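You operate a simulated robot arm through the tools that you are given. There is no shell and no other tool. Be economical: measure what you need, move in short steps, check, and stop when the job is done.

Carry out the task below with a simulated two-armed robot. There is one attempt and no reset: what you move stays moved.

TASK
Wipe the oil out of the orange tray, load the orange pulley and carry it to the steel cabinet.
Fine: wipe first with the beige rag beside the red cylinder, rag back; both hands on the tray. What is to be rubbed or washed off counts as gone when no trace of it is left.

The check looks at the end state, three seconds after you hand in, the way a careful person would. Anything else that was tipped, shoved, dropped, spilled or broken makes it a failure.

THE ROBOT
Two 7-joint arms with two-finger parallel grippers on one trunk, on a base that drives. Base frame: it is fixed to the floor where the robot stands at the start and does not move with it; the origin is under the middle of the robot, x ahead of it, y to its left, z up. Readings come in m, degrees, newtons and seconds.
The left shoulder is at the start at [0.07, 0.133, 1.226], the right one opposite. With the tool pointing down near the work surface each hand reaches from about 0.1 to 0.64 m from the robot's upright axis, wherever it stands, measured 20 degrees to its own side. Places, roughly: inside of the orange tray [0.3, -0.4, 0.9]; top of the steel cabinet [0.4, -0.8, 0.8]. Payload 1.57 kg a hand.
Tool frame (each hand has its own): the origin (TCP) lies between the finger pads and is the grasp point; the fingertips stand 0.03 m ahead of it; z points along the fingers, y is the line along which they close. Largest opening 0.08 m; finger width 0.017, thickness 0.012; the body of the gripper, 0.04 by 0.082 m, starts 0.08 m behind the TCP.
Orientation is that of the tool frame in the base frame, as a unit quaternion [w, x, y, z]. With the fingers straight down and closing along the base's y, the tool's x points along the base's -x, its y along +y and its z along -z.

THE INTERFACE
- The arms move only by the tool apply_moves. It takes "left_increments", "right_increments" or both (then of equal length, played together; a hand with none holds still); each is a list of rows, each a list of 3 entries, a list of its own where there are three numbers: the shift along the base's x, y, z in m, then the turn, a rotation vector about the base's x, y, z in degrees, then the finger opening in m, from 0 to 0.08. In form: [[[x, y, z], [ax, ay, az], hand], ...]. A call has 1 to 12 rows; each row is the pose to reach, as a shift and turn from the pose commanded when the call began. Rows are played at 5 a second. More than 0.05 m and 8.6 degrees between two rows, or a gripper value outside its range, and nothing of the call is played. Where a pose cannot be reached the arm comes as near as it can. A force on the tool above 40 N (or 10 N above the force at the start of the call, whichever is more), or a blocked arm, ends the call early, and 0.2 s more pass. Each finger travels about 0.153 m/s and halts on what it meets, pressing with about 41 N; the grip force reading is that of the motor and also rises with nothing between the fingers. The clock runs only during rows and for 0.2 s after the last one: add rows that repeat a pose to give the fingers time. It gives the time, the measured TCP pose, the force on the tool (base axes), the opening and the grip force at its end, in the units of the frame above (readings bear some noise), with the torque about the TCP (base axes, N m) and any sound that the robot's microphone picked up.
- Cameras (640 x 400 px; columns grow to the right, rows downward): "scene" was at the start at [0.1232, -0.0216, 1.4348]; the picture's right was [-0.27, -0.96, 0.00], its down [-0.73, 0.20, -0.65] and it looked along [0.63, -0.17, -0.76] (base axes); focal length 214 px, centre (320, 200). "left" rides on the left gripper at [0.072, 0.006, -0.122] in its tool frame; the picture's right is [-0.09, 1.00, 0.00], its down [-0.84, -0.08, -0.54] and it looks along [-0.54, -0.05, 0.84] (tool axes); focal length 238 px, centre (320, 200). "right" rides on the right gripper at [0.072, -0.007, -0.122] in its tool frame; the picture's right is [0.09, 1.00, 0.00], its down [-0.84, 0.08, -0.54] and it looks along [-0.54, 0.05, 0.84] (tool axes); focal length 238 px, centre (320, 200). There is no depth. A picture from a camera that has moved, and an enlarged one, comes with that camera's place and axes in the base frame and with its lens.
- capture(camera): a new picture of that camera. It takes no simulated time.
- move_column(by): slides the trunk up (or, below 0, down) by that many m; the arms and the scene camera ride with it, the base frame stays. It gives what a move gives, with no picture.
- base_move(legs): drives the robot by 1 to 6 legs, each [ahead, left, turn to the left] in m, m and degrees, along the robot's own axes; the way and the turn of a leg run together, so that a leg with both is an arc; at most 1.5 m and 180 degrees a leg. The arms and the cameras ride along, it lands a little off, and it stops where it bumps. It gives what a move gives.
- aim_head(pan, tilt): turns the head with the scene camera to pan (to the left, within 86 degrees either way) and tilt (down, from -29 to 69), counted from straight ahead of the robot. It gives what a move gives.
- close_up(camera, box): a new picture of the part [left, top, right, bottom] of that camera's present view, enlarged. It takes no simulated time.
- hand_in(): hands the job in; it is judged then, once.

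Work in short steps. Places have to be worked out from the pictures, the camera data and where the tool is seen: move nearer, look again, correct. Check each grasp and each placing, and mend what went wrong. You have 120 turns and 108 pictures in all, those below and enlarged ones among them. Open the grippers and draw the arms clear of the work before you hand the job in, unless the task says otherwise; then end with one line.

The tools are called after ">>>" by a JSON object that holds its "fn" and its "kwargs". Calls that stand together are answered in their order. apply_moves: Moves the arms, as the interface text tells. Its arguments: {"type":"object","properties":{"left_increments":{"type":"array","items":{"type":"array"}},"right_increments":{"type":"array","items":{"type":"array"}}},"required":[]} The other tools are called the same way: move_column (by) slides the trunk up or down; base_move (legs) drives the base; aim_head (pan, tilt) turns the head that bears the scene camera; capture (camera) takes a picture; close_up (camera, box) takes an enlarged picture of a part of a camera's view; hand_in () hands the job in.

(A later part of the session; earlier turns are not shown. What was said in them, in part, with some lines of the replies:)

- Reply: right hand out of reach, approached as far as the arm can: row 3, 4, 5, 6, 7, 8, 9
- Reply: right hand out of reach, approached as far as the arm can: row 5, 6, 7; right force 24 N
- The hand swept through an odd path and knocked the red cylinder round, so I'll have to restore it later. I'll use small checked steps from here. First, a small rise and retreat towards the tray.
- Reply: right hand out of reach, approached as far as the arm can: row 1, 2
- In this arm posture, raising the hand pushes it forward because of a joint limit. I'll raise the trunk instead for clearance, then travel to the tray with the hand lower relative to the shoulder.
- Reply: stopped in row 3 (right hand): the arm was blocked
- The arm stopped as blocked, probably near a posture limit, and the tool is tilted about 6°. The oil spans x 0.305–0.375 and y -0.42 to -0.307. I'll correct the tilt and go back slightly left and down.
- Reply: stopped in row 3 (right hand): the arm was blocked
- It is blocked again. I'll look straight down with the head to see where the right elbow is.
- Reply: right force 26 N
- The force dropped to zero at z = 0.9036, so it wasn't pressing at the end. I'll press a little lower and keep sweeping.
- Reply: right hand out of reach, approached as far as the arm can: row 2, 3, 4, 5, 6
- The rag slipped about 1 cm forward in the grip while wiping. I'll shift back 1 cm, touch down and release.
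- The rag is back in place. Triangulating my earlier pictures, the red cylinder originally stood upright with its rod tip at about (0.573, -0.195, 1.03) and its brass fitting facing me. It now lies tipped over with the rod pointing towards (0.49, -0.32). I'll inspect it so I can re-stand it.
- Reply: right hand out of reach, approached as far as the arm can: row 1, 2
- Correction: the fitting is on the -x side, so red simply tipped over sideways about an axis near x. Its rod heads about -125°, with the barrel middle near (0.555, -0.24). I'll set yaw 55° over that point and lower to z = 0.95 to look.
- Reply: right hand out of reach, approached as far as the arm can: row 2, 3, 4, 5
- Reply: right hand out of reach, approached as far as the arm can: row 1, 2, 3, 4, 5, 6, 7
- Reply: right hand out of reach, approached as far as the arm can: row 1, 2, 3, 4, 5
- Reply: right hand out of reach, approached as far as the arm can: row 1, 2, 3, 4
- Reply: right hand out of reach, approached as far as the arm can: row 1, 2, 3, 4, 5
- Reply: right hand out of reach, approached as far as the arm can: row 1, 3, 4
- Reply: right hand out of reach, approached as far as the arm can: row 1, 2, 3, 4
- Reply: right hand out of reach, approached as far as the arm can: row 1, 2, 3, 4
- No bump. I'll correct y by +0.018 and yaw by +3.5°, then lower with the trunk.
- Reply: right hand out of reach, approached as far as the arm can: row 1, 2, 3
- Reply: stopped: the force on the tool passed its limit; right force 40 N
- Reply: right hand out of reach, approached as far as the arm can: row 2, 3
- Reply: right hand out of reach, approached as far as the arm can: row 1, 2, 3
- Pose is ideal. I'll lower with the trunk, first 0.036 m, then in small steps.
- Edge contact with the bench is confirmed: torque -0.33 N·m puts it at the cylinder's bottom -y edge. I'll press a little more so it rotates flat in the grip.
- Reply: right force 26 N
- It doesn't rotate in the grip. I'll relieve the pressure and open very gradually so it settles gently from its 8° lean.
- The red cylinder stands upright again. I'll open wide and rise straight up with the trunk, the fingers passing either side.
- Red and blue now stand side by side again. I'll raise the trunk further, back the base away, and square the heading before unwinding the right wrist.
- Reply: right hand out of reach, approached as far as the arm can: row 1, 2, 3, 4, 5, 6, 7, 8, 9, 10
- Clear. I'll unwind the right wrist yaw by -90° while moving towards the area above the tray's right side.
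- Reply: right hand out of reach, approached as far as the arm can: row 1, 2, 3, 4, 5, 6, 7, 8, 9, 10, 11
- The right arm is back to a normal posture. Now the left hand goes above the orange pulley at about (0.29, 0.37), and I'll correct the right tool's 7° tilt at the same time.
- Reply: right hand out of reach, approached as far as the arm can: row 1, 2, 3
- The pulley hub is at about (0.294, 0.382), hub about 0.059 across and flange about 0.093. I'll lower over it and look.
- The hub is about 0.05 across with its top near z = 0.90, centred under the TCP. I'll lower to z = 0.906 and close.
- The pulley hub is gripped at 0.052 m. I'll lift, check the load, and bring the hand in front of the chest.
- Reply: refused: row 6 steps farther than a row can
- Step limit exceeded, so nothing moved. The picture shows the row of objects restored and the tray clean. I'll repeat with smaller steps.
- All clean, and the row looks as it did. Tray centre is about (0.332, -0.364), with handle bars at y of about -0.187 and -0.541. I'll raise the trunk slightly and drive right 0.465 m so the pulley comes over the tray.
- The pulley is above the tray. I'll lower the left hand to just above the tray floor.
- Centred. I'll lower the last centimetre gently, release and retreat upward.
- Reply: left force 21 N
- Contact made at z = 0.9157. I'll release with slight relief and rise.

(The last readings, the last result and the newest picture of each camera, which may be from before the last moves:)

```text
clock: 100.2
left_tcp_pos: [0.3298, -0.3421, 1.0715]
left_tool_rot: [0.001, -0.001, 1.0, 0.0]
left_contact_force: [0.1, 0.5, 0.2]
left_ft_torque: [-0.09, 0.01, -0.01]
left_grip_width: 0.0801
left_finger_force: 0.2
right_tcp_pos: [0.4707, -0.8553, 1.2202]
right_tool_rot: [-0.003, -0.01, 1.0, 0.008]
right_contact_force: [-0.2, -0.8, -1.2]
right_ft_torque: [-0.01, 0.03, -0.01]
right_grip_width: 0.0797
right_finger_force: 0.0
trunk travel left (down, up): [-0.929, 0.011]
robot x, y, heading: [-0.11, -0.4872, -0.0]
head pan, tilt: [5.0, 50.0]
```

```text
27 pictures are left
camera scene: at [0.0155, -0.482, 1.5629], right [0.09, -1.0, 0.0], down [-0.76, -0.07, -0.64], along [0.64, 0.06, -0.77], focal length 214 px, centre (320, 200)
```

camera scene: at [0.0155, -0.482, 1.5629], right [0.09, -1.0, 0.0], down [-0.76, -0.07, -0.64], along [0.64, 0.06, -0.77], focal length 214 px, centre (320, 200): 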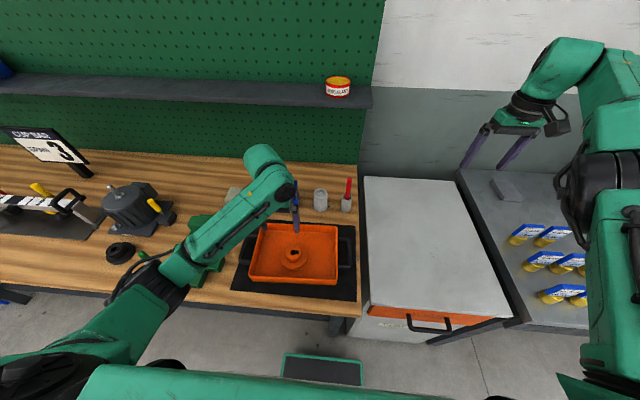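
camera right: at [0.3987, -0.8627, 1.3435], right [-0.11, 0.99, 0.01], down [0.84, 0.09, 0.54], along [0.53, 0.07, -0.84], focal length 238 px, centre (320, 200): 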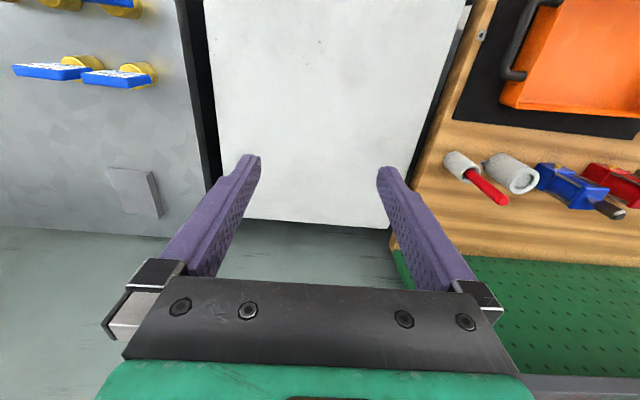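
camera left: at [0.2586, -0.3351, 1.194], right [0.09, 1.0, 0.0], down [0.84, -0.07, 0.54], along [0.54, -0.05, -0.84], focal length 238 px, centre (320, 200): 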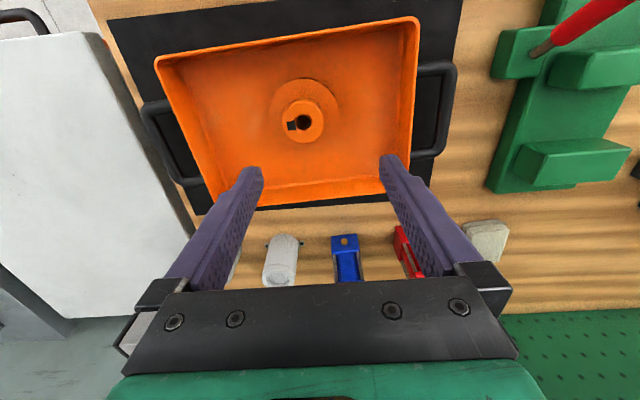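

The pulley sits centred in the tray. Now I'll position for the two-hand grip: base left 0.117 m so the tray is centred, and trunk down 0.08 to leave lift travel.

>>> {"fn": "base_move", "kwargs": {"legs": [[0, 0.117, 0]]}}

>>> {"fn": "move_column", "kwargs": {"by": -0.07}}

>>> {"fn": "apply_moves", "kwargs": {"left_increments": [[[0, 0.01, 0], [0, 0, 0], 0.05], [[0.005, 0.02, 0], [0, 0, 0], 0.05], [[0.01, 0.03, 0], [0, 0, 0], 0.05], [[0.012, 0.036, 0], [0, 0, 0], 0.05], [[0.012, 0.036, 0], [0, 0, 0], 0.05], [[0.012, 0.036, 0], [0, 0, 0], 0.05]], "right_increments": [[[-0.02, 0.03, -0.025], [0, 0, 0], 0.05], [[-0.04, 0.065, -0.05], [0, 0, 0], 0.05], [[-0.06, 0.1, -0.07], [0, 0, 0], 0.05], [[-0.08, 0.135, -0.09], [0, 0, 0], 0.05], [[-0.1, 0.165, -0.11], [0, 0, 0], 0.05], [[-0.115, 0.185, -0.13], [0, 0, 0], 0.05]]}}

>>> {"fn": "capture", "kwargs": {"camera": "left"}}

>>> {"fn": "capture", "kwargs": {"camera": "right"}}

```text
clock: 101.5
left_tcp_pos: [0.329, -0.2302, 1.0731]
left_tool_rot: [0.001, -0.001, 1.0, 0.001]
left_contact_force: [0.3, -0.4, -0.2]
left_ft_torque: [0.08, -0.01, -0.03]
left_grip_width: 0.0799
left_finger_force: 0.0
right_tcp_pos: [0.4701, -0.7435, 1.2194]
right_tool_rot: [-0.004, -0.011, 1.0, 0.009]
right_contact_force: [0.4, 0.1, 0.3]
right_ft_torque: [0.04, 0.01, 0.01]
right_grip_width: 0.0799
right_finger_force: 0.1
trunk travel left (down, up): [-0.929, 0.011]
robot x, y, heading: [-0.1105, -0.3708, 0.2]
head pan, tilt: [5.0, 50.0]
```

```text
clock: 102.5
left_tcp_pos: [0.329, -0.227, 1.0027]
left_tool_rot: [0.001, -0.002, 1.0, 0.0]
left_contact_force: [0.8, -1.1, -0.1]
left_ft_torque: [0.02, -0.01, 0.0]
left_grip_width: 0.0802
left_finger_force: 0.0
right_tcp_pos: [0.4705, -0.7395, 1.149]
right_tool_rot: [-0.003, -0.011, 1.0, 0.008]
right_contact_force: [-0.1, -0.3, 0.0]
right_ft_torque: [0.03, -0.01, -0.03]
right_grip_width: 0.0801
right_finger_force: 0.0
trunk travel left (down, up): [-0.859, 0.081]
robot x, y, heading: [-0.1096, -0.3711, 0.1]
head pan, tilt: [5.0, 50.0]
```

```text
clock: 103.9
left_tcp_pos: [0.3424, -0.1885, 1.0011]
left_tool_rot: [0.0, -0.001, 1.0, -0.001]
left_contact_force: [-0.4, 0.6, 0.3]
left_ft_torque: [-0.04, -0.01, 0.0]
left_grip_width: 0.0502
left_finger_force: 0.0
right_tcp_pos: [0.4969, -0.6156, 1.0801]
right_tool_rot: [-0.005, -0.01, 1.0, 0.007]
right_contact_force: [0.0, -0.1, 0.0]
right_ft_torque: [-0.06, 0.03, -0.01]
right_grip_width: 0.0501
right_finger_force: 0.0
right hand out of reach, approached as far as the arm can: row 1, 2, 3, 4, 5, 6
trunk travel left (down, up): [-0.859, 0.081]
robot x, y, heading: [-0.108, -0.3713, 0.4]
head pan, tilt: [5.0, 50.0]
```

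```text
26 pictures are left
camera left: at [0.2714, -0.182, 1.1233], right [0.09, 1.0, 0.0], down [0.84, -0.07, 0.54], along [0.54, -0.05, -0.84], focal length 238 px, centre (320, 200)
```

left: 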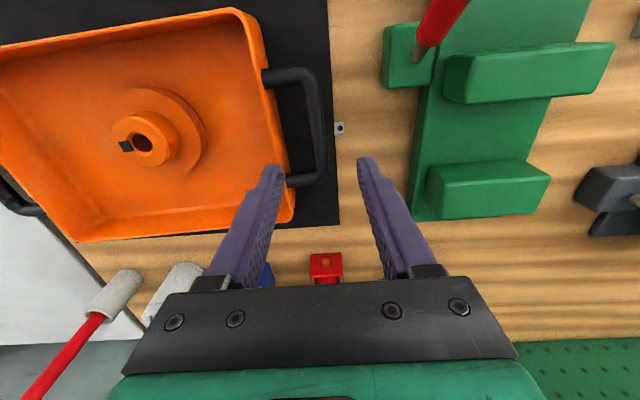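

```text
25 pictures are left
camera right: at [0.4243, -0.6249, 1.2032], right [-0.11, 0.99, 0.01], down [0.84, 0.09, 0.54], along [0.53, 0.07, -0.84], focal length 238 px, centre (320, 200)
```

right: 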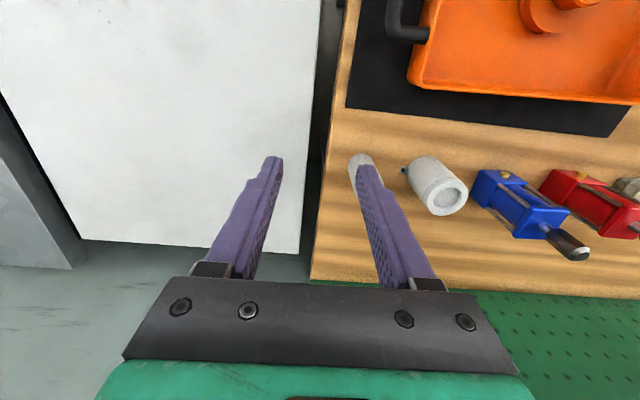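

The right arm is at its near-and-high limit and close to the screwdriver cup. I'll move it back and down, staying at y below -0.6 and away from the cup.

>>> {"fn": "apply_moves", "kwargs": {"right_increments": [[[-0.02, -0.01, -0.03], [0, 0, 0], 0.05], [[-0.05, -0.015, -0.06], [0, 0, 0], 0.05], [[-0.08, -0.015, -0.09], [0, 0, 0], 0.05], [[-0.11, -0.01, -0.1], [0, 0, 0], 0.05]]}}

>>> {"fn": "capture", "kwargs": {"camera": "right"}}

```text
clock: 104.9
left_tcp_pos: [0.3426, -0.191, 1.0021]
left_tool_rot: [0.0, -0.002, 1.0, 0.0]
left_contact_force: [0.1, 0.9, -0.6]
left_ft_torque: [-0.01, 0.04, -0.03]
left_grip_width: 0.0502
left_finger_force: 0.1
right_tcp_pos: [0.4914, -0.6256, 1.0015]
right_tool_rot: [-0.003, -0.01, 1.0, 0.009]
right_contact_force: [0.0, 0.2, -1.0]
right_ft_torque: [0.01, 0.01, -0.02]
right_grip_width: 0.0502
right_finger_force: 0.1
right hand out of reach, approached as far as the arm can: row 1, 2, 3, 4
trunk travel left (down, up): [-0.859, 0.081]
robot x, y, heading: [-0.1111, -0.3728, -0.0]
head pan, tilt: [5.0, 50.0]
```

```text
24 pictures are left
camera right: at [0.4177, -0.6346, 1.1241], right [-0.11, 0.99, 0.02], down [0.84, 0.09, 0.54], along [0.53, 0.07, -0.84], focal length 238 px, centre (320, 200)
```

right: 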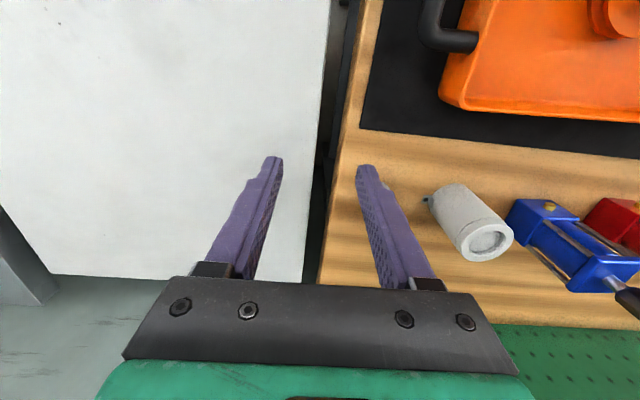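

The screwdriver cup isn't visible in this view, maybe hidden behind the finger. I'll check with the head camera.

>>> {"fn": "aim_head", "kwargs": {"pan": -20, "tilt": 45}}

>>> {"fn": "capture", "kwargs": {"camera": "scene"}}

```text
clock: 105.8
left_tcp_pos: [0.342, -0.1904, 1.0015]
left_tool_rot: [0.001, -0.001, 1.0, 0.001]
left_contact_force: [1.4, -0.4, -0.3]
left_ft_torque: [0.02, 0.01, 0.03]
left_grip_width: 0.0498
left_finger_force: 0.0
right_tcp_pos: [0.4903, -0.6251, 1.0005]
right_tool_rot: [-0.004, -0.01, 1.0, 0.008]
right_contact_force: [-0.9, 0.5, 0.4]
right_ft_torque: [-0.01, -0.01, 0.02]
right_grip_width: 0.0499
right_finger_force: 0.1
trunk travel left (down, up): [-0.859, 0.081]
robot x, y, heading: [-0.1099, -0.368, 0.3]
head pan, tilt: [-20.0, 45.0]
```

```text
23 pictures are left
camera scene: at [0.0149, -0.3995, 1.4998], right [-0.34, -0.94, 0.0], down [-0.67, 0.24, -0.71], along [0.67, -0.24, -0.71], focal length 214 px, centre (320, 200)
```

scene: 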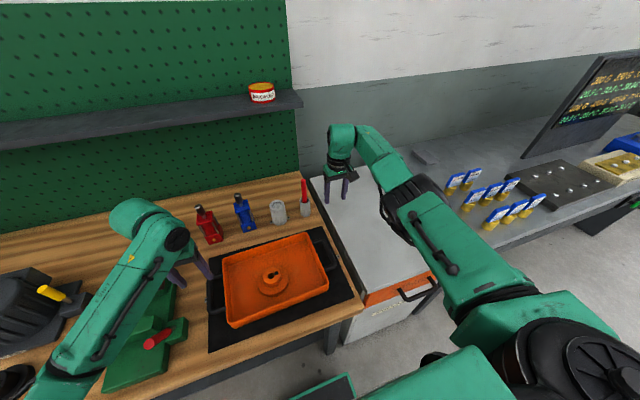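

The cup is fine. The right arm seems stuck at a joint limit, so I'll raise the trunk 0.07 and draw the hand back while lowering, which freed it before.

>>> {"fn": "move_column", "kwargs": {"by": 0.07}}

>>> {"fn": "apply_moves", "kwargs": {"right_increments": [[[-0.01, -0.01, -0.03], [0, 0, 0], 0.05], [[-0.03, -0.02, -0.06], [0, 0, 0], 0.05], [[-0.06, -0.02, -0.08], [0, 0, 0], 0.05], [[-0.1, -0.01, -0.09], [0, 0, 0], 0.05], [[-0.14, 0, -0.09], [0, 0, 0], 0.05]]}}

```text
clock: 106.9
left_tcp_pos: [0.3426, -0.1902, 1.0718]
left_tool_rot: [0.001, -0.001, 1.0, 0.001]
left_contact_force: [-0.4, 0.3, 0.0]
left_ft_torque: [0.0, -0.02, 0.02]
left_grip_width: 0.0501
left_finger_force: 0.0
right_tcp_pos: [0.4909, -0.6239, 1.0711]
right_tool_rot: [-0.003, -0.011, 1.0, 0.008]
right_contact_force: [0.2, 0.5, -0.1]
right_ft_torque: [0.01, 0.03, -0.01]
right_grip_width: 0.0501
right_finger_force: 0.0
trunk travel left (down, up): [-0.929, 0.011]
robot x, y, heading: [-0.111, -0.3717, 0.3]
head pan, tilt: [-20.0, 45.0]
```

```text
clock: 108.1
left_tcp_pos: [0.3417, -0.1909, 1.072]
left_tool_rot: [0.001, -0.002, 1.0, 0.0]
left_contact_force: [0.5, -0.4, -0.4]
left_ft_torque: [0.01, 0.02, -0.01]
left_grip_width: 0.05
left_finger_force: 0.0
right_tcp_pos: [0.4638, -0.631, 0.9658]
right_tool_rot: [-0.004, -0.011, 1.0, 0.009]
right_contact_force: [-0.1, 0.4, 0.1]
right_ft_torque: [0.0, -0.01, 0.0]
right_grip_width: 0.0501
right_finger_force: 0.2
right hand out of reach, approached as far as the arm can: row 1, 2, 3, 4, 5
trunk travel left (down, up): [-0.929, 0.011]
robot x, y, heading: [-0.1107, -0.3694, 0.0]
head pan, tilt: [-20.0, 45.0]
```

A lower hand lets it come nearer, but this elbow posture is limiting. I'll try swinging the hand out to the right over the cabinet, clear space like the start pose, and drawing back there.

>>> {"fn": "apply_moves", "kwargs": {"right_increments": [[[0, -0.04, 0.01], [0, 0, 0], 0.05], [[0, -0.08, 0.02], [0, 0, 0], 0.05], [[-0.01, -0.12, 0.02], [0, 0, 0], 0.05], [[-0.04, -0.15, 0.02], [0, 0, 0], 0.05], [[-0.07, -0.17, 0.02], [0, 0, 0], 0.05], [[-0.1, -0.19, 0.02], [0, 0, 0], 0.05], [[-0.13, -0.2, 0.02], [0, 0, 0], 0.05]]}}

>>> {"fn": "capture", "kwargs": {"camera": "scene"}}

```text
clock: 109.7
left_tcp_pos: [0.3413, -0.1915, 1.0737]
left_tool_rot: [0.0, -0.002, 1.0, 0.0]
left_contact_force: [0.3, -0.6, -0.4]
left_ft_torque: [-0.02, 0.02, 0.0]
left_grip_width: 0.0498
left_finger_force: 0.0
right_tcp_pos: [0.3334, -0.8299, 0.9863]
right_tool_rot: [-0.004, -0.01, 1.0, 0.008]
right_contact_force: [-0.2, 0.0, -0.1]
right_ft_torque: [-0.01, -0.05, 0.03]
right_grip_width: 0.0502
right_finger_force: 0.0
right hand out of reach, approached as far as the arm can: row 2, 3
trunk travel left (down, up): [-0.929, 0.011]
robot x, y, heading: [-0.1108, -0.3689, 0.1]
head pan, tilt: [-20.0, 45.0]
```

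```text
22 pictures are left
camera scene: at [0.0138, -0.3998, 1.5699], right [-0.34, -0.94, 0.0], down [-0.66, 0.24, -0.71], along [0.67, -0.24, -0.71], focal length 214 px, centre (320, 200)
```

scene: 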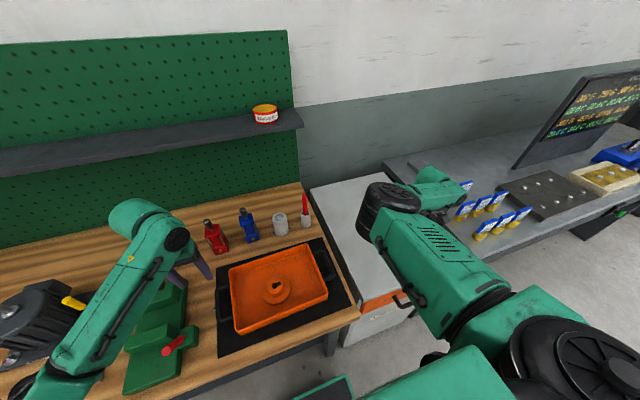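

The posture is back to the good, start-like one. I'll shift the base left 0.08 m so the right hand works further out, and approach the right handle while the left hand compensates.

>>> {"fn": "base_move", "kwargs": {"legs": [[0, 0.08, 0]]}}

>>> {"fn": "apply_moves", "kwargs": {"left_increments": [[[0, -0.02, 0], [0, 0, 0], 0.05], [[0, -0.04, 0], [0, 0, 0], 0.05], [[0, -0.06, 0], [0, 0, 0], 0.05], [[0, -0.076, 0], [0, 0, 0], 0.05], [[0, -0.076, 0], [0, 0, 0], 0.05]], "right_increments": [[[0.005, 0.04, 0.01], [0, 0, 0], 0.05], [[0.01, 0.08, 0.015], [0, 0, 0], 0.05], [[0.015, 0.12, 0.015], [0, 0, 0], 0.05], [[0.015, 0.16, 0.015], [0, 0, 0], 0.05], [[0.015, 0.195, 0.015], [0, 0, 0], 0.05]]}}

>>> {"fn": "capture", "kwargs": {"camera": "right"}}

>>> {"fn": "capture", "kwargs": {"camera": "left"}}

```text
clock: 110.8
left_tcp_pos: [0.3417, -0.1185, 1.0733]
left_tool_rot: [0.001, 0.0, 1.0, 0.002]
left_contact_force: [-0.1, -0.6, 0.5]
left_ft_torque: [0.04, 0.0, -0.01]
left_grip_width: 0.0501
left_finger_force: 0.1
right_tcp_pos: [0.3337, -0.7567, 0.9824]
right_tool_rot: [-0.003, -0.01, 1.0, 0.01]
right_contact_force: [1.0, -0.3, -0.9]
right_ft_torque: [0.07, -0.01, -0.01]
right_grip_width: 0.0503
right_finger_force: 0.1
trunk travel left (down, up): [-0.929, 0.011]
robot x, y, heading: [-0.1119, -0.293, 0.2]
head pan, tilt: [-20.0, 45.0]
```

```text
clock: 112.0
left_tcp_pos: [0.3408, -0.1876, 1.0725]
left_tool_rot: [0.001, -0.001, 1.0, -0.001]
left_contact_force: [-0.5, -0.1, -0.5]
left_ft_torque: [-0.01, -0.02, -0.05]
left_grip_width: 0.0498
left_finger_force: 0.0
right_tcp_pos: [0.3486, -0.5555, 1.0012]
right_tool_rot: [-0.004, -0.011, 1.0, 0.008]
right_contact_force: [0.2, -0.2, 0.4]
right_ft_torque: [-0.05, -0.01, 0.0]
right_grip_width: 0.0504
right_finger_force: 0.0
trunk travel left (down, up): [-0.929, 0.011]
robot x, y, heading: [-0.1128, -0.2923, 0.2]
head pan, tilt: [-20.0, 45.0]
```

```text
21 pictures are left
camera right: at [0.2752, -0.565, 1.1238], right [-0.11, 0.99, 0.02], down [0.84, 0.09, 0.54], along [0.53, 0.07, -0.84], focal length 238 px, centre (320, 200)
```

right: 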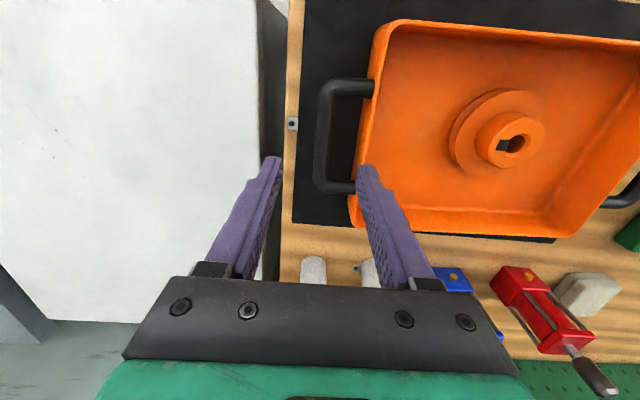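

```text
20 pictures are left
camera left: at [0.2701, -0.1816, 1.194], right [0.09, 1.0, 0.0], down [0.84, -0.07, 0.54], along [0.54, -0.05, -0.84], focal length 238 px, centre (320, 200)
```

left: 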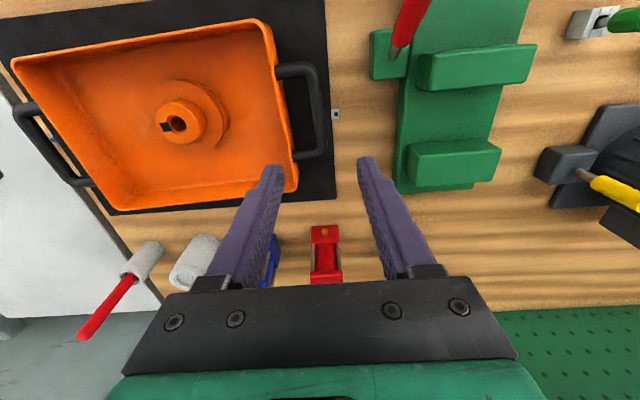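

Handle bars: right at about (0.350, -0.551), left at about (0.338, -0.191), height about 0.89–0.905. I'll lower both hands to just above the bars and check.

>>> {"fn": "apply_moves", "kwargs": {"left_increments": [[[-0.001, -0.001, -0.045], [0, 0, 0], 0.05], [[-0.002, -0.002, -0.09], [0, 0, 0], 0.05], [[-0.002, -0.003, -0.127], [0, 0, 0], 0.05], [[-0.002, -0.003, -0.127], [0, 0, 0], 0.05]], "right_increments": [[[0, 0.002, -0.02], [0, 0, 0], 0.05], [[0, 0.003, -0.04], [0, 0, -1], 0.05], [[0, 0.004, -0.056], [0, 0, -1], 0.05], [[0, 0.004, -0.056], [0, 0, -1], 0.05]]}}

>>> {"fn": "capture", "kwargs": {"camera": "right"}}

>>> {"fn": "capture", "kwargs": {"camera": "left"}}

```text
clock: 113.0
left_tcp_pos: [0.3404, -0.1925, 0.9452]
left_tool_rot: [0.0, 0.0, 1.0, 0.0]
left_contact_force: [-0.1, -0.5, -0.7]
left_ft_torque: [-0.01, 0.0, -0.01]
left_grip_width: 0.0499
left_finger_force: 0.2
right_tcp_pos: [0.3503, -0.5533, 0.9432]
right_tool_rot: [-0.003, -0.001, 1.0, 0.008]
right_contact_force: [0.4, 0.3, 0.4]
right_ft_torque: [-0.01, 0.01, 0.01]
right_grip_width: 0.05
right_finger_force: 0.0
trunk travel left (down, up): [-0.929, 0.011]
robot x, y, heading: [-0.1096, -0.2937, 0.2]
head pan, tilt: [-20.0, 45.0]
```

```text
19 pictures are left
camera right: at [0.2766, -0.5609, 1.0676], right [-0.09, 1.0, 0.02], down [0.84, 0.07, 0.54], along [0.53, 0.06, -0.84], focal length 238 px, centre (320, 200)
```

right: 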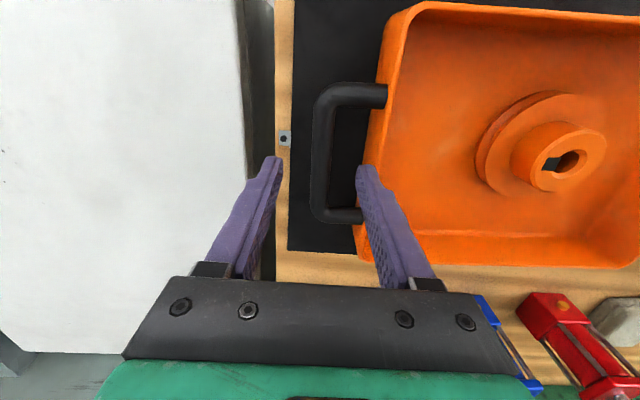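

```text
18 pictures are left
camera left: at [0.2685, -0.1857, 1.066], right [0.09, 1.0, 0.0], down [0.84, -0.08, 0.54], along [0.54, -0.05, -0.84], focal length 238 px, centre (320, 200)
```

left: 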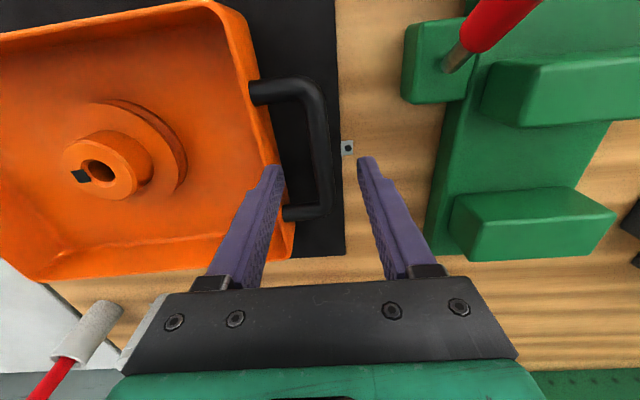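

Both are centred on the bars. The gap inside the handle is narrow, so I'll reduce the opening to 0.03 before descending to z of about 0.897.

>>> {"fn": "apply_moves", "kwargs": {"left_increments": [[[0, 0, 0], [0, 0, 0], 0.03], [[0, 0, 0], [0, 0, 0], 0.03], [[0, 0, -0.012], [0, 0, 0], 0.03], [[0, 0, -0.024], [0, 0, 0], 0.03]], "right_increments": [[[0, 0.002, 0], [-0.9, 0, 0], 0.03], [[0, 0.002, 0], [-0.9, 0, 0], 0.03], [[0, 0.002, -0.01], [-0.9, 0, 0], 0.03], [[0, 0.002, -0.022], [-0.9, 0, 0], 0.03]]}}

>>> {"fn": "capture", "kwargs": {"camera": "right"}}

>>> {"fn": "capture", "kwargs": {"camera": "left"}}

```text
clock: 114.0
left_tcp_pos: [0.3408, -0.1915, 0.9205]
left_tool_rot: [0.001, -0.001, 1.0, 0.0]
left_contact_force: [0.3, 0.1, 0.1]
left_ft_torque: [-0.04, 0.01, -0.01]
left_grip_width: 0.03
left_finger_force: 0.1
right_tcp_pos: [0.3505, -0.5508, 0.9217]
right_tool_rot: [-0.004, -0.002, 1.0, 0.0]
right_contact_force: [-0.7, -0.4, -0.3]
right_ft_torque: [-0.01, 0.04, -0.03]
right_grip_width: 0.0302
right_finger_force: 0.1
trunk travel left (down, up): [-0.929, 0.011]
robot x, y, heading: [-0.1083, -0.2919, 0.4]
head pan, tilt: [-20.0, 45.0]
```

```text
17 pictures are left
camera right: at [0.2769, -0.5575, 1.0455], right [-0.09, 1.0, 0.0], down [0.84, 0.08, 0.54], along [0.53, 0.05, -0.84], focal length 238 px, centre (320, 200)
```

right: 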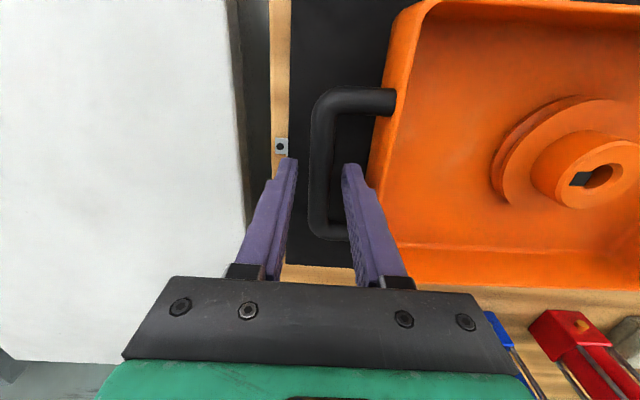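

```text
16 pictures are left
camera left: at [0.2689, -0.1852, 1.0423], right [0.09, 1.0, 0.0], down [0.84, -0.08, 0.54], along [0.54, -0.05, -0.84], focal length 238 px, centre (320, 200)
```

left: 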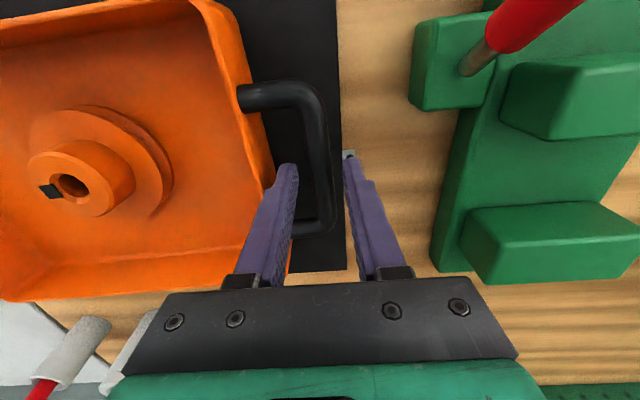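

Fingers straddle both bars. I'll lower to z of about 0.896 and close.

>>> {"fn": "apply_moves", "kwargs": {"left_increments": [[[0, 0, -0.012], [0, 0, 0], 0.03], [[0, 0, -0.025], [0, 0, 0], 0.03], [[0, 0, -0.025], [0, 0, 0], 0.02], [[0, 0, -0.025], [0, 0, 0], 0.01], [[0, 0, -0.025], [0, 0, 0], 0.0], [[0, 0, -0.025], [0, 0, 0], 0.0]], "right_increments": [[[0, 0, -0.012], [0, 0, 0], 0.03], [[0, 0, -0.025], [0, 0, 0], 0.03], [[0, 0, -0.025], [0, 0, 0], 0.02], [[0, 0, -0.025], [0, 0, 0], 0.01], [[0, 0, -0.025], [0, 0, 0], 0.0], [[0, 0, -0.025], [0, 0, 0], 0.0]]}}

>>> {"fn": "capture", "kwargs": {"camera": "right"}}

>>> {"fn": "capture", "kwargs": {"camera": "left"}}

```text
clock: 115.4
left_tcp_pos: [0.3392, -0.191, 0.8952]
left_tool_rot: [0.002, 0.0, 1.0, -0.002]
left_contact_force: [1.7, -11.0, -0.5]
left_ft_torque: [-0.01, -0.27, 0.52]
left_grip_width: 0.0156
left_finger_force: 31.4
right_tcp_pos: [0.35, -0.55, 0.8984]
right_tool_rot: [-0.005, -0.002, 1.0, 0.001]
right_contact_force: [-0.4, 11.3, 0.4]
right_ft_torque: [0.07, -0.42, 0.57]
right_grip_width: 0.0162
right_finger_force: 31.4
trunk travel left (down, up): [-0.929, 0.011]
robot x, y, heading: [-0.1063, -0.2959, 0.1]
head pan, tilt: [-20.0, 45.0]
```

```text
15 pictures are left
camera right: at [0.2768, -0.5566, 1.0211], right [-0.1, 1.0, 0.0], down [0.84, 0.08, 0.54], along [0.53, 0.05, -0.84], focal length 238 px, centre (320, 200)
```

right: 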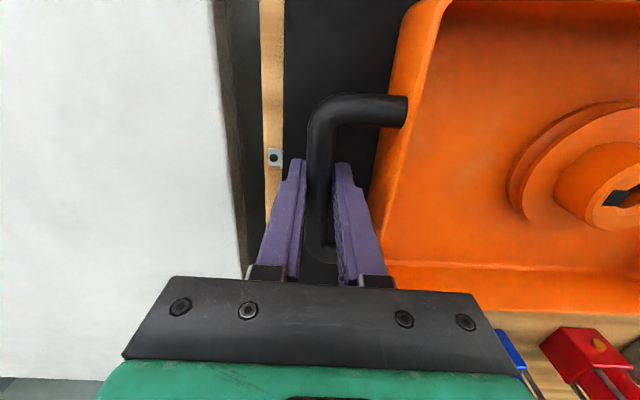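

```text
14 pictures are left
camera left: at [0.2685, -0.185, 1.0175], right [0.09, 1.0, 0.0], down [0.84, -0.07, 0.54], along [0.54, -0.05, -0.84], focal length 238 px, centre (320, 200)
```

left: 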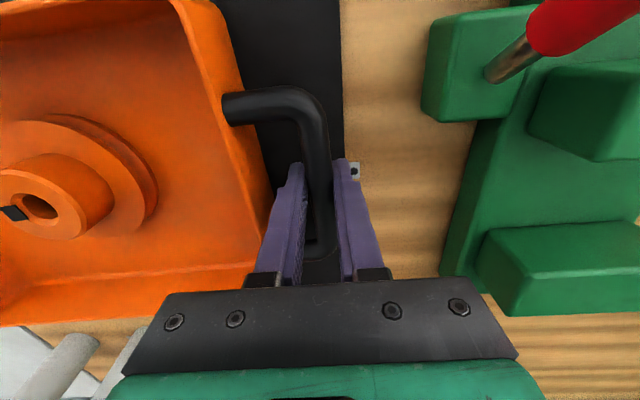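

Both handle bars are gripped at about 0.016. I'll lift together with both arms, slowly, by 0.05.

>>> {"fn": "apply_moves", "kwargs": {"left_increments": [[[0, 0, 0.006], [0, 0, 0], 0.0], [[0, 0, 0.012], [0, 0, 0], 0.0], [[0, 0, 0.02], [0, 0, 0], 0.0], [[0, 0, 0.028], [0, 0, 0], 0.0], [[0, 0, 0.036], [0, 0, 0], 0.0], [[0, 0, 0.044], [0, 0, 0], 0.0], [[0, 0, 0.05], [0, 0, 0], 0.0], [[0, 0, 0.05], [0, 0, 0], 0.0]], "right_increments": [[[0, 0, 0.006], [0, 0, 0], 0.0], [[0, 0, 0.012], [0, 0, 0], 0.0], [[0, 0, 0.02], [0, 0, 0], 0.0], [[0, 0, 0.028], [0, 0, 0], 0.0], [[0, 0, 0.036], [0, 0, 0], 0.0], [[0, 0, 0.044], [0, 0, 0], 0.0], [[0, 0, 0.05], [0, 0, 0], 0.0], [[0, 0, 0.05], [0, 0, 0], 0.0]]}}

>>> {"fn": "capture", "kwargs": {"camera": "left"}}

>>> {"fn": "capture", "kwargs": {"camera": "scene"}}

```text
clock: 117.2
left_tcp_pos: [0.3404, -0.1926, 0.9448]
left_tool_rot: [0.001, -0.001, 1.0, -0.001]
left_contact_force: [2.9, -15.5, -5.7]
left_ft_torque: [-0.02, -0.39, 0.58]
left_grip_width: 0.0155
left_finger_force: 31.4
right_tcp_pos: [0.3502, -0.5497, 0.9459]
right_tool_rot: [-0.005, -0.001, 1.0, 0.0]
right_contact_force: [-3.0, 15.9, -5.4]
right_ft_torque: [-0.01, 0.31, 0.59]
right_grip_width: 0.0161
right_finger_force: 31.7
trunk travel left (down, up): [-0.929, 0.011]
robot x, y, heading: [-0.1065, -0.2955, 0.2]
head pan, tilt: [-20.0, 45.0]
```

```text
13 pictures are left
camera left: at [0.2696, -0.1856, 1.0674], right [0.09, 1.0, 0.0], down [0.84, -0.07, 0.54], along [0.54, -0.05, -0.84], focal length 238 px, centre (320, 200)
```

left: 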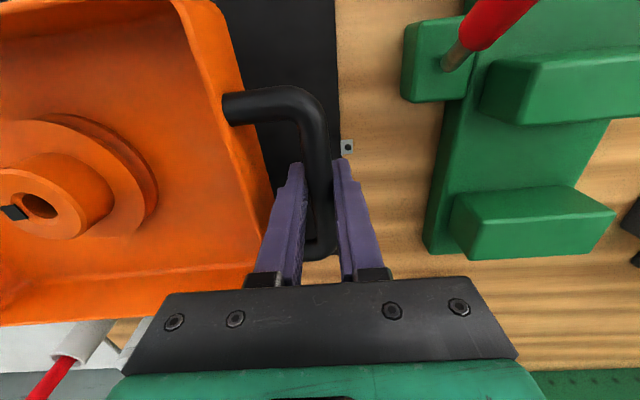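

```text
12 pictures are left
camera scene: at [0.0169, -0.3214, 1.5695], right [-0.34, -0.94, 0.0], down [-0.67, 0.24, -0.71], along [0.66, -0.24, -0.71], focal length 214 px, centre (320, 200)
```

scene: 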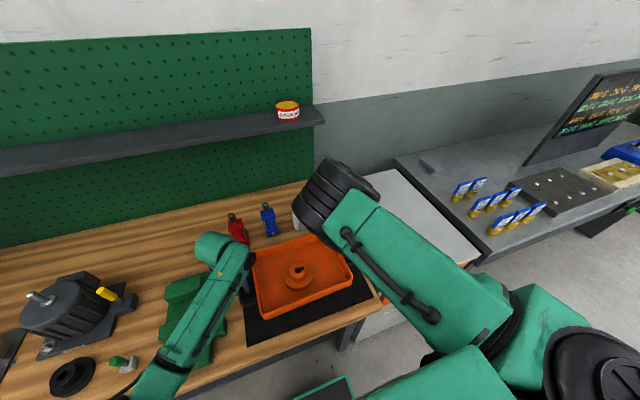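

The tray is lifted level, about 11 N total. The cabinet top spans x 0.22–0.84, y -0.63 to -1.08. I'll drive right 0.484 m, then ahead 0.05 m.

>>> {"fn": "base_move", "kwargs": {"legs": [[0, -0.24, 0], [0, -0.244, 0], [0.05, 0, 0]]}}

>>> {"fn": "capture", "kwargs": {"camera": "scene"}}

>>> {"fn": "capture", "kwargs": {"camera": "right"}}

```text
clock: 120.9
left_tcp_pos: [0.3835, -0.6786, 0.9491]
left_tool_rot: [0.004, -0.001, 1.0, 0.0]
left_contact_force: [1.5, -18.0, -5.8]
left_ft_torque: [-0.03, -0.12, 0.51]
left_grip_width: 0.0156
left_finger_force: 31.8
right_tcp_pos: [0.3933, -1.0377, 0.9514]
right_tool_rot: [-0.001, -0.002, 1.0, 0.0]
right_contact_force: [-4.4, 17.3, -4.9]
right_ft_torque: [0.06, -0.02, 0.59]
right_grip_width: 0.0159
right_finger_force: 31.8
trunk travel left (down, up): [-0.929, 0.011]
robot x, y, heading: [-0.0603, -0.783, -0.1]
head pan, tilt: [-20.0, 45.0]
```

```text
11 pictures are left
camera scene: at [0.0556, -0.8075, 1.5707], right [-0.34, -0.94, 0.0], down [-0.66, 0.24, -0.71], along [0.67, -0.24, -0.7], focal length 214 px, centre (320, 200)
```

scene: 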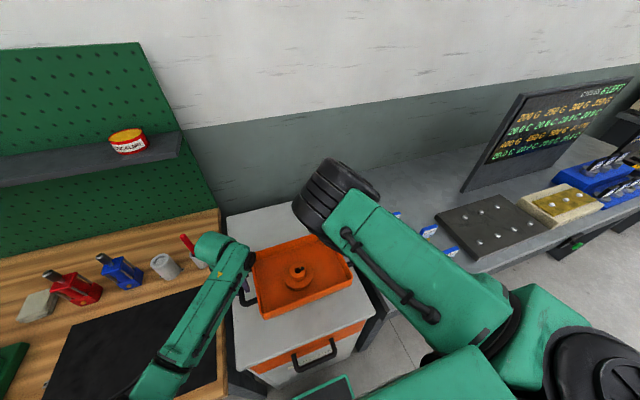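

```text
10 pictures are left
camera right: at [0.3202, -1.0433, 1.0737], right [-0.1, 1.0, 0.0], down [0.84, 0.08, 0.54], along [0.54, 0.05, -0.84], focal length 238 px, centre (320, 200)
```

right: 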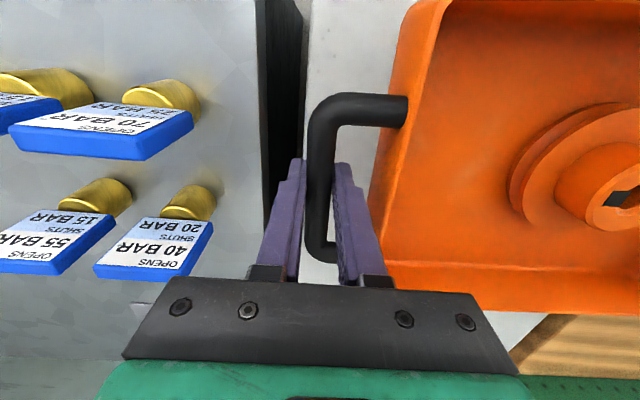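

The tray is over the cabinet, centred in y. I'll lower with the trunk: 0.085 first, then small steps to contact.

>>> {"fn": "move_column", "kwargs": {"by": -0.085}}

>>> {"fn": "capture", "kwargs": {"camera": "scene"}}

```text
clock: 122.0
left_tcp_pos: [0.3879, -0.6794, 0.8719]
left_tool_rot: [0.01, -0.001, 1.0, -0.002]
left_contact_force: [-5.2, -1.4, 9.7]
left_ft_torque: [0.24, 0.26, 0.37]
left_grip_width: 0.0156
left_finger_force: 31.8
right_tcp_pos: [0.3978, -1.0382, 0.8699]
right_tool_rot: [0.003, -0.003, 1.0, -0.001]
right_contact_force: [-9.8, 1.4, 20.6]
right_ft_torque: [0.27, 0.13, 0.55]
right_grip_width: 0.0159
right_finger_force: 31.7
trunk travel left (down, up): [-0.845, 0.095]
robot x, y, heading: [-0.0573, -0.7826, 0.4]
head pan, tilt: [-20.0, 45.0]
stopped: the force on the tool passed its limit (the readings are from after the stop); the commanded pose is now the measured one
```

```text
9 pictures are left
camera scene: at [0.0554, -0.8067, 1.4868], right [-0.34, -0.94, 0.0], down [-0.66, 0.24, -0.71], along [0.67, -0.24, -0.7], focal length 214 px, centre (320, 200)
```

scene: 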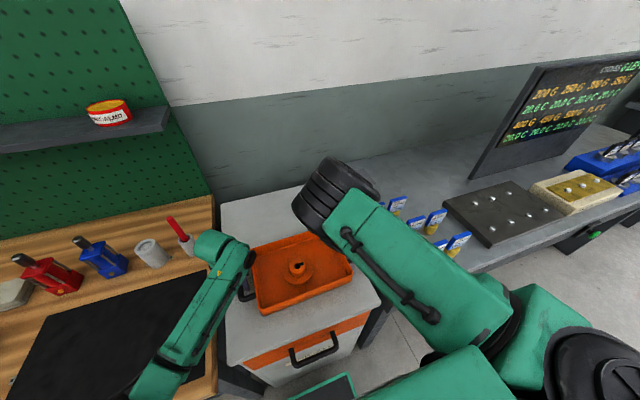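

Contact at z of about 0.871 on both sides, so the tray is resting on the cabinet. I'll relieve slightly, then open both hands to 0.03 and rise.

>>> {"fn": "move_column", "kwargs": {"by": 0.002}}

>>> {"fn": "close_up", "kwargs": {"camera": "scene", "box": [200, 180, 424, 320]}}

```text
clock: 122.5
left_tcp_pos: [0.3906, -0.6806, 0.8697]
left_tool_rot: [0.009, -0.001, 1.0, -0.003]
left_contact_force: [3.7, -2.6, -3.4]
left_ft_torque: [0.01, -0.67, 0.25]
left_grip_width: 0.0152
left_finger_force: 31.3
right_tcp_pos: [0.3975, -1.0374, 0.8705]
right_tool_rot: [0.001, -0.002, 1.0, 0.0]
right_contact_force: [-12.2, 1.4, 18.9]
right_ft_torque: [0.17, 0.27, 0.65]
right_grip_width: 0.0161
right_finger_force: 31.5
trunk travel left (down, up): [-0.847, 0.093]
robot x, y, heading: [-0.0576, -0.7797, 0.2]
head pan, tilt: [-20.0, 45.0]
```

```text
2.86 times, centred on (312, 250) of scene
camera zoom: at [0.0597, -0.8072, 1.4884], right [-0.34, -0.94, 0.0], down [-0.66, 0.24, -0.71], along [0.67, -0.24, -0.7], focal length 613 px, centre (343, 57)
```

zoom: 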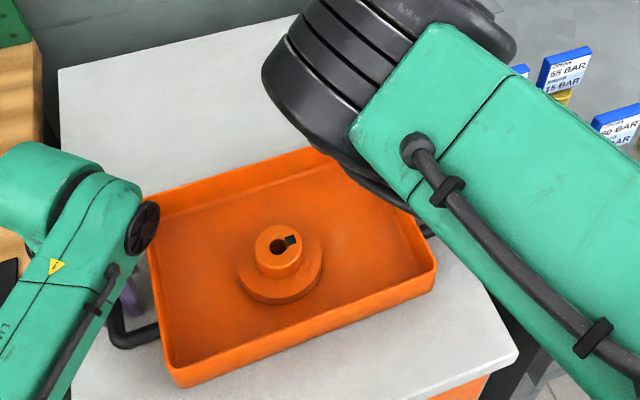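

The right hand is pressing while the left still carries a little. I'll balance them: right up 3 mm, left down 2 mm.

>>> {"fn": "apply_moves", "kwargs": {"left_increments": [[[0, 0, -0.001], [0, 0, 0], 0.0], [[0, 0, -0.002], [0, 0, 0], 0.0], [[0, 0, -0.002], [0, 0, 0], 0.0]], "right_increments": [[[0, 0, 0.0015], [0, 0, 0], 0.0], [[0, 0, 0.003], [0, 0, 0], 0.0], [[0, 0, 0.003], [0, 0, 0], 0.0]]}}

```text
clock: 123.3
left_tcp_pos: [0.3923, -0.6804, 0.8702]
left_tool_rot: [0.009, -0.001, 1.0, 0.0]
left_contact_force: [-0.3, 5.5, 35.0]
left_ft_torque: [0.44, 1.11, 0.23]
left_grip_width: 0.0154
left_finger_force: 31.5
right_tcp_pos: [0.3996, -1.0379, 0.8732]
right_tool_rot: [0.002, -0.002, 1.0, 0.001]
right_contact_force: [-1.8, 2.1, -5.9]
right_ft_torque: [0.01, -0.72, 0.53]
right_grip_width: 0.0156
right_finger_force: 31.1
trunk travel left (down, up): [-0.847, 0.093]
robot x, y, heading: [-0.061, -0.7797, 0.2]
head pan, tilt: [-20.0, 45.0]
```

Stiff contact on both sides confirms the rest height is about 0.8705. I'll set both near neutral and release gradually.

>>> {"fn": "apply_moves", "kwargs": {"left_increments": [[[0, 0, 0.003], [0, 0, 0], 0.0], [[0, 0, 0.004], [0, 0, 0], 0.0], [[0, 0, 0.004], [0, 0, 0], 0.016], [[0, 0, 0.004], [0, 0, 0], 0.02], [[0, 0, 0.004], [0, 0, 0], 0.03], [[0, 0, 0.004], [0, 0, 0], 0.03]], "right_increments": [[[0, 0, -0.0015], [0, 0, 0], 0.0], [[0, 0, -0.002], [0, 0, 0], 0.0], [[0, 0, -0.002], [0, 0, 0], 0.016], [[0, 0, -0.002], [0, 0, 0], 0.02], [[0, 0, -0.002], [0, 0, 0], 0.03], [[0, 0, -0.002], [0, 0, 0], 0.03]]}}

>>> {"fn": "capture", "kwargs": {"camera": "right"}}

>>> {"fn": "capture", "kwargs": {"camera": "left"}}

```text
clock: 124.7
left_tcp_pos: [0.3932, -0.6811, 0.87]
left_tool_rot: [0.007, 0.0, 1.0, 0.0]
left_contact_force: [-0.5, 0.1, -0.8]
left_ft_torque: [0.02, -0.02, 0.0]
left_grip_width: 0.0301
left_finger_force: 0.0
right_tcp_pos: [0.4025, -1.0401, 0.8697]
right_tool_rot: [0.001, -0.001, 1.0, -0.001]
right_contact_force: [2.2, -6.9, 11.3]
right_ft_torque: [-0.07, 0.07, -0.07]
right_grip_width: 0.0238
right_finger_force: 0.0
trunk travel left (down, up): [-0.847, 0.093]
robot x, y, heading: [-0.0583, -0.7815, 0.3]
head pan, tilt: [-20.0, 45.0]
```

```text
7 pictures are left
camera right: at [0.3284, -1.0464, 0.9925], right [-0.09, 1.0, 0.0], down [0.84, 0.08, 0.54], along [0.54, 0.05, -0.84], focal length 238 px, centre (320, 200)
```

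right: 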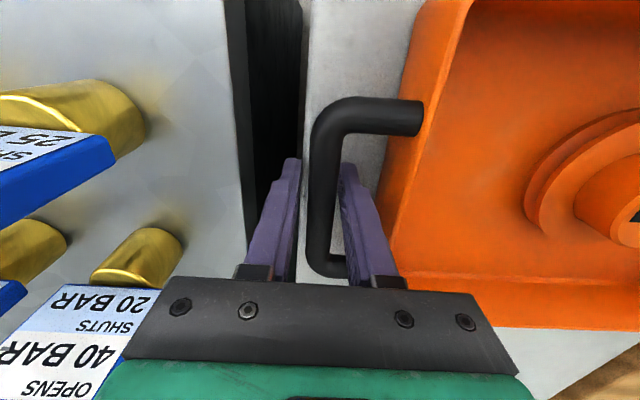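

```text
6 pictures are left
camera left: at [0.3194, -0.6742, 0.9917], right [0.09, 1.0, 0.0], down [0.83, -0.07, 0.55], along [0.55, -0.05, -0.83], focal length 238 px, centre (320, 200)
```

left: 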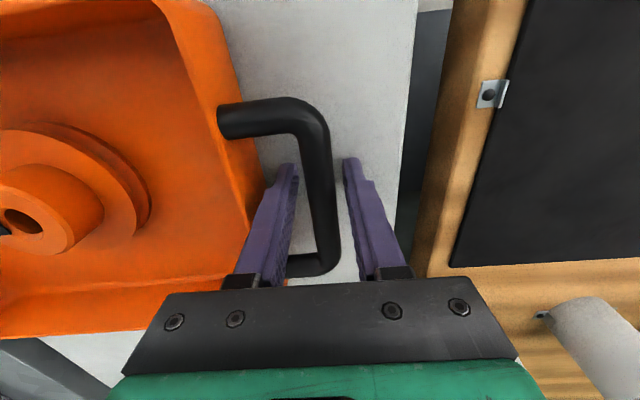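

The left released cleanly. The right's inner finger is just touching the tray wall. I'll narrow the opening slightly to 0.024, centre the hand, and rise slowly with both.

>>> {"fn": "apply_moves", "kwargs": {"left_increments": [[[0, 0, 0], [0, 0, 0], 0.03], [[0, 0, 0], [0, 0, 0], 0.03], [[0, 0, 0.01], [0, 0, 0], 0.03], [[0, 0, 0.025], [0, 0, 0], 0.03], [[0, 0, 0.045], [0, 0, 0], 0.03], [[0, 0, 0.07], [0, 0, 0], 0.03]], "right_increments": [[[0, 0, 0.001], [0, 0, 0], 0.022], [[0, -0.002, 0.002], [0, 0, 0], 0.023], [[0, -0.002, 0.01], [0, 0, 0], 0.024], [[0, -0.002, 0.025], [0, 0, 0], 0.024], [[0, -0.002, 0.045], [0, 0, 0], 0.024], [[0, -0.002, 0.07], [0, 0, 0], 0.024]]}}

>>> {"fn": "capture", "kwargs": {"camera": "right"}}

```text
clock: 126.1
left_tcp_pos: [0.392, -0.6803, 0.9415]
left_tool_rot: [0.005, 0.0, 1.0, -0.001]
left_contact_force: [-0.4, -0.6, -0.1]
left_ft_torque: [0.0, -0.02, 0.01]
left_grip_width: 0.0299
left_finger_force: 0.1
right_tcp_pos: [0.4025, -1.0387, 0.9393]
right_tool_rot: [-0.001, -0.002, 1.0, 0.0]
right_contact_force: [-0.7, 0.3, 0.9]
right_ft_torque: [0.01, -0.01, 0.0]
right_grip_width: 0.0241
right_finger_force: 0.2
trunk travel left (down, up): [-0.847, 0.093]
robot x, y, heading: [-0.0605, -0.7815, 0.3]
head pan, tilt: [-20.0, 45.0]
```

```text
5 pictures are left
camera right: at [0.3289, -1.046, 1.0622], right [-0.1, 1.0, 0.0], down [0.84, 0.08, 0.54], along [0.54, 0.05, -0.84], focal length 238 px, centre (320, 200)
```

right: 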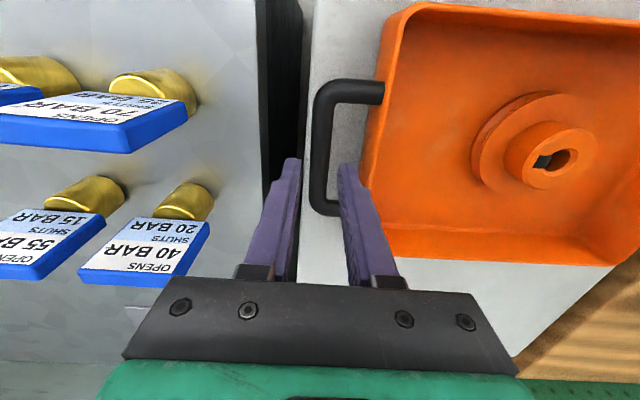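

Both hands are free and the tray sits fully on the cabinet. I'll open the grippers, raise the trunk and back away.

>>> {"fn": "move_column", "kwargs": {"by": 0.09}}

>>> {"fn": "apply_moves", "kwargs": {"left_increments": [[[0, 0, 0], [0, 0, 0], 0.05], [[0, 0, 0], [0, 0, 0], 0.08], [[0, 0, 0], [0, 0, 0], 0.08]], "right_increments": [[[0, 0, 0], [0, 0, 0], 0.05], [[0, 0, 0], [0, 0, 0], 0.08], [[0, 0, 0], [0, 0, 0], 0.08]]}}

>>> {"fn": "base_move", "kwargs": {"legs": [[-0.4, 0, 0]]}}

>>> {"fn": "aim_head", "kwargs": {"pan": 15, "tilt": 35}}

>>> {"fn": "capture", "kwargs": {"camera": "scene"}}

```text
clock: 127.4
left_tcp_pos: [0.3933, -0.6799, 1.0307]
left_tool_rot: [0.005, 0.0, 1.0, -0.002]
left_contact_force: [-0.9, -0.3, 0.1]
left_ft_torque: [0.01, -0.02, 0.02]
left_grip_width: 0.03
left_finger_force: 0.0
right_tcp_pos: [0.4028, -1.0393, 1.0288]
right_tool_rot: [-0.001, -0.002, 1.0, 0.0]
right_contact_force: [-0.7, 0.4, -0.2]
right_ft_torque: [0.0, -0.06, 0.0]
right_grip_width: 0.0238
right_finger_force: 0.0
trunk travel left (down, up): [-0.937, 0.003]
robot x, y, heading: [-0.0584, -0.783, 0.3]
head pan, tilt: [-20.0, 45.0]
```

```text
clock: 128.2
left_tcp_pos: [0.3939, -0.6805, 1.0307]
left_tool_rot: [0.005, -0.001, 1.0, -0.002]
left_contact_force: [-1.1, -0.1, -0.9]
left_ft_torque: [0.0, 0.02, -0.01]
left_grip_width: 0.08
left_finger_force: 0.2
right_tcp_pos: [0.404, -1.0398, 1.0293]
right_tool_rot: [0.0, -0.002, 1.0, 0.0]
right_contact_force: [-1.0, 0.5, -1.2]
right_ft_torque: [-0.03, 0.0, -0.01]
right_grip_width: 0.0799
right_finger_force: 0.0
trunk travel left (down, up): [-0.937, 0.003]
robot x, y, heading: [-0.0593, -0.7815, 0.4]
head pan, tilt: [-20.0, 45.0]
```

```text
clock: 130.7
left_tcp_pos: [-0.0023, -0.6817, 1.0303]
left_tool_rot: [0.004, -0.001, 1.0, -0.002]
left_contact_force: [0.6, -0.4, 0.3]
left_ft_torque: [0.03, -0.01, 0.0]
left_grip_width: 0.0796
left_finger_force: 0.0
right_tcp_pos: [0.007, -1.0412, 1.0278]
right_tool_rot: [-0.001, -0.002, 1.0, 0.0]
right_contact_force: [0.9, -0.4, 0.0]
right_ft_torque: [0.0, 0.02, 0.02]
right_grip_width: 0.08
right_finger_force: 0.2
trunk travel left (down, up): [-0.937, 0.003]
robot x, y, heading: [-0.4551, -0.7857, 0.3]
head pan, tilt: [-20.0, 45.0]
```

```text
clock: 131.7
left_tcp_pos: [-0.0038, -0.6825, 1.0299]
left_tool_rot: [0.005, -0.002, 1.0, -0.002]
left_contact_force: [0.9, -0.5, 0.2]
left_ft_torque: [-0.06, 0.0, -0.01]
left_grip_width: 0.08
left_finger_force: 0.1
right_tcp_pos: [0.0053, -1.0407, 1.0297]
right_tool_rot: [0.0, -0.001, 1.0, -0.001]
right_contact_force: [-0.3, 0.2, 0.2]
right_ft_torque: [0.0, 0.01, -0.05]
right_grip_width: 0.0799
right_finger_force: 0.0
trunk travel left (down, up): [-0.937, 0.003]
robot x, y, heading: [-0.4592, -0.7837, 0.3]
head pan, tilt: [15.0, 35.0]
```

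```text
4 pictures are left
camera scene: at [-0.3234, -0.7597, 1.5928], right [0.26, -0.97, 0.0], down [-0.55, -0.15, -0.82], along [0.79, 0.21, -0.57], focal length 214 px, centre (320, 200)
```

scene: 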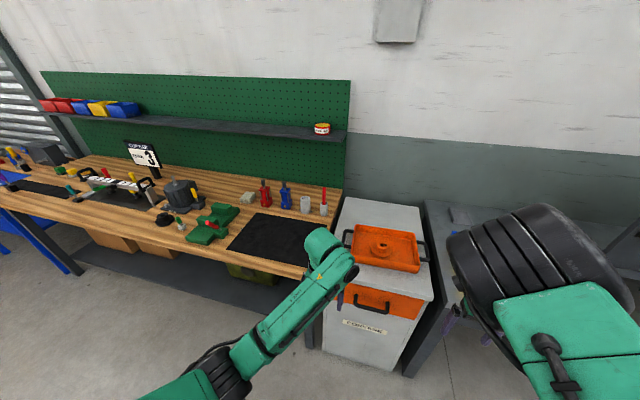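

The arms are clear, so I'll take one close look at the row of objects and the tray before handing in.

>>> {"fn": "close_up", "kwargs": {"camera": "scene", "box": [225, 165, 353, 245]}}

>>> {"fn": "close_up", "kwargs": {"camera": "scene", "box": [325, 200, 453, 280]}}

```text
5.00 times, centred on (289, 205) of scene
camera zoom: at [-0.3234, -0.7597, 1.5928], right [0.26, -0.97, 0.0], down [-0.55, -0.15, -0.82], along [0.79, 0.21, -0.57], focal length 1072 px, centre (475, 175)
```

zoom: 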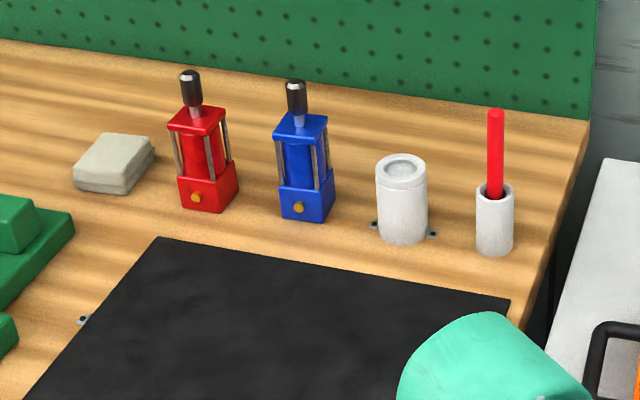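

```text
5.00 times, centred on (389, 240) of scene
camera zoom: at [-0.3234, -0.7597, 1.5928], right [0.26, -0.97, 0.0], down [-0.55, -0.15, -0.82], along [0.79, 0.21, -0.57], focal length 1072 px, centre (-25, 0)
```

zoom: 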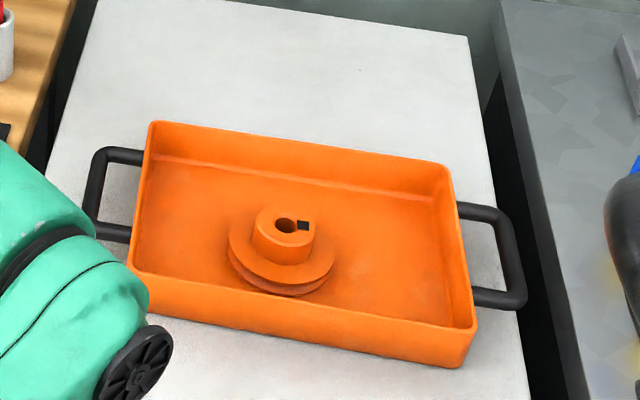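

Everything is in place: the red cylinder and the rag are where they started, the tray is clean with the pulley in it on the cabinet, and both hands are open and clear. Handing in.

>>> {"fn": "hand_in", "kwargs": {}}

```text
The job is handed in.
```

I wiped the oil out of the orange tray, put the rag back, loaded the orange pulley and set the tray on the steel cabinet with both hands; along the way I knocked over the red cylinder, so I stood it back up by eye at about its original spot.
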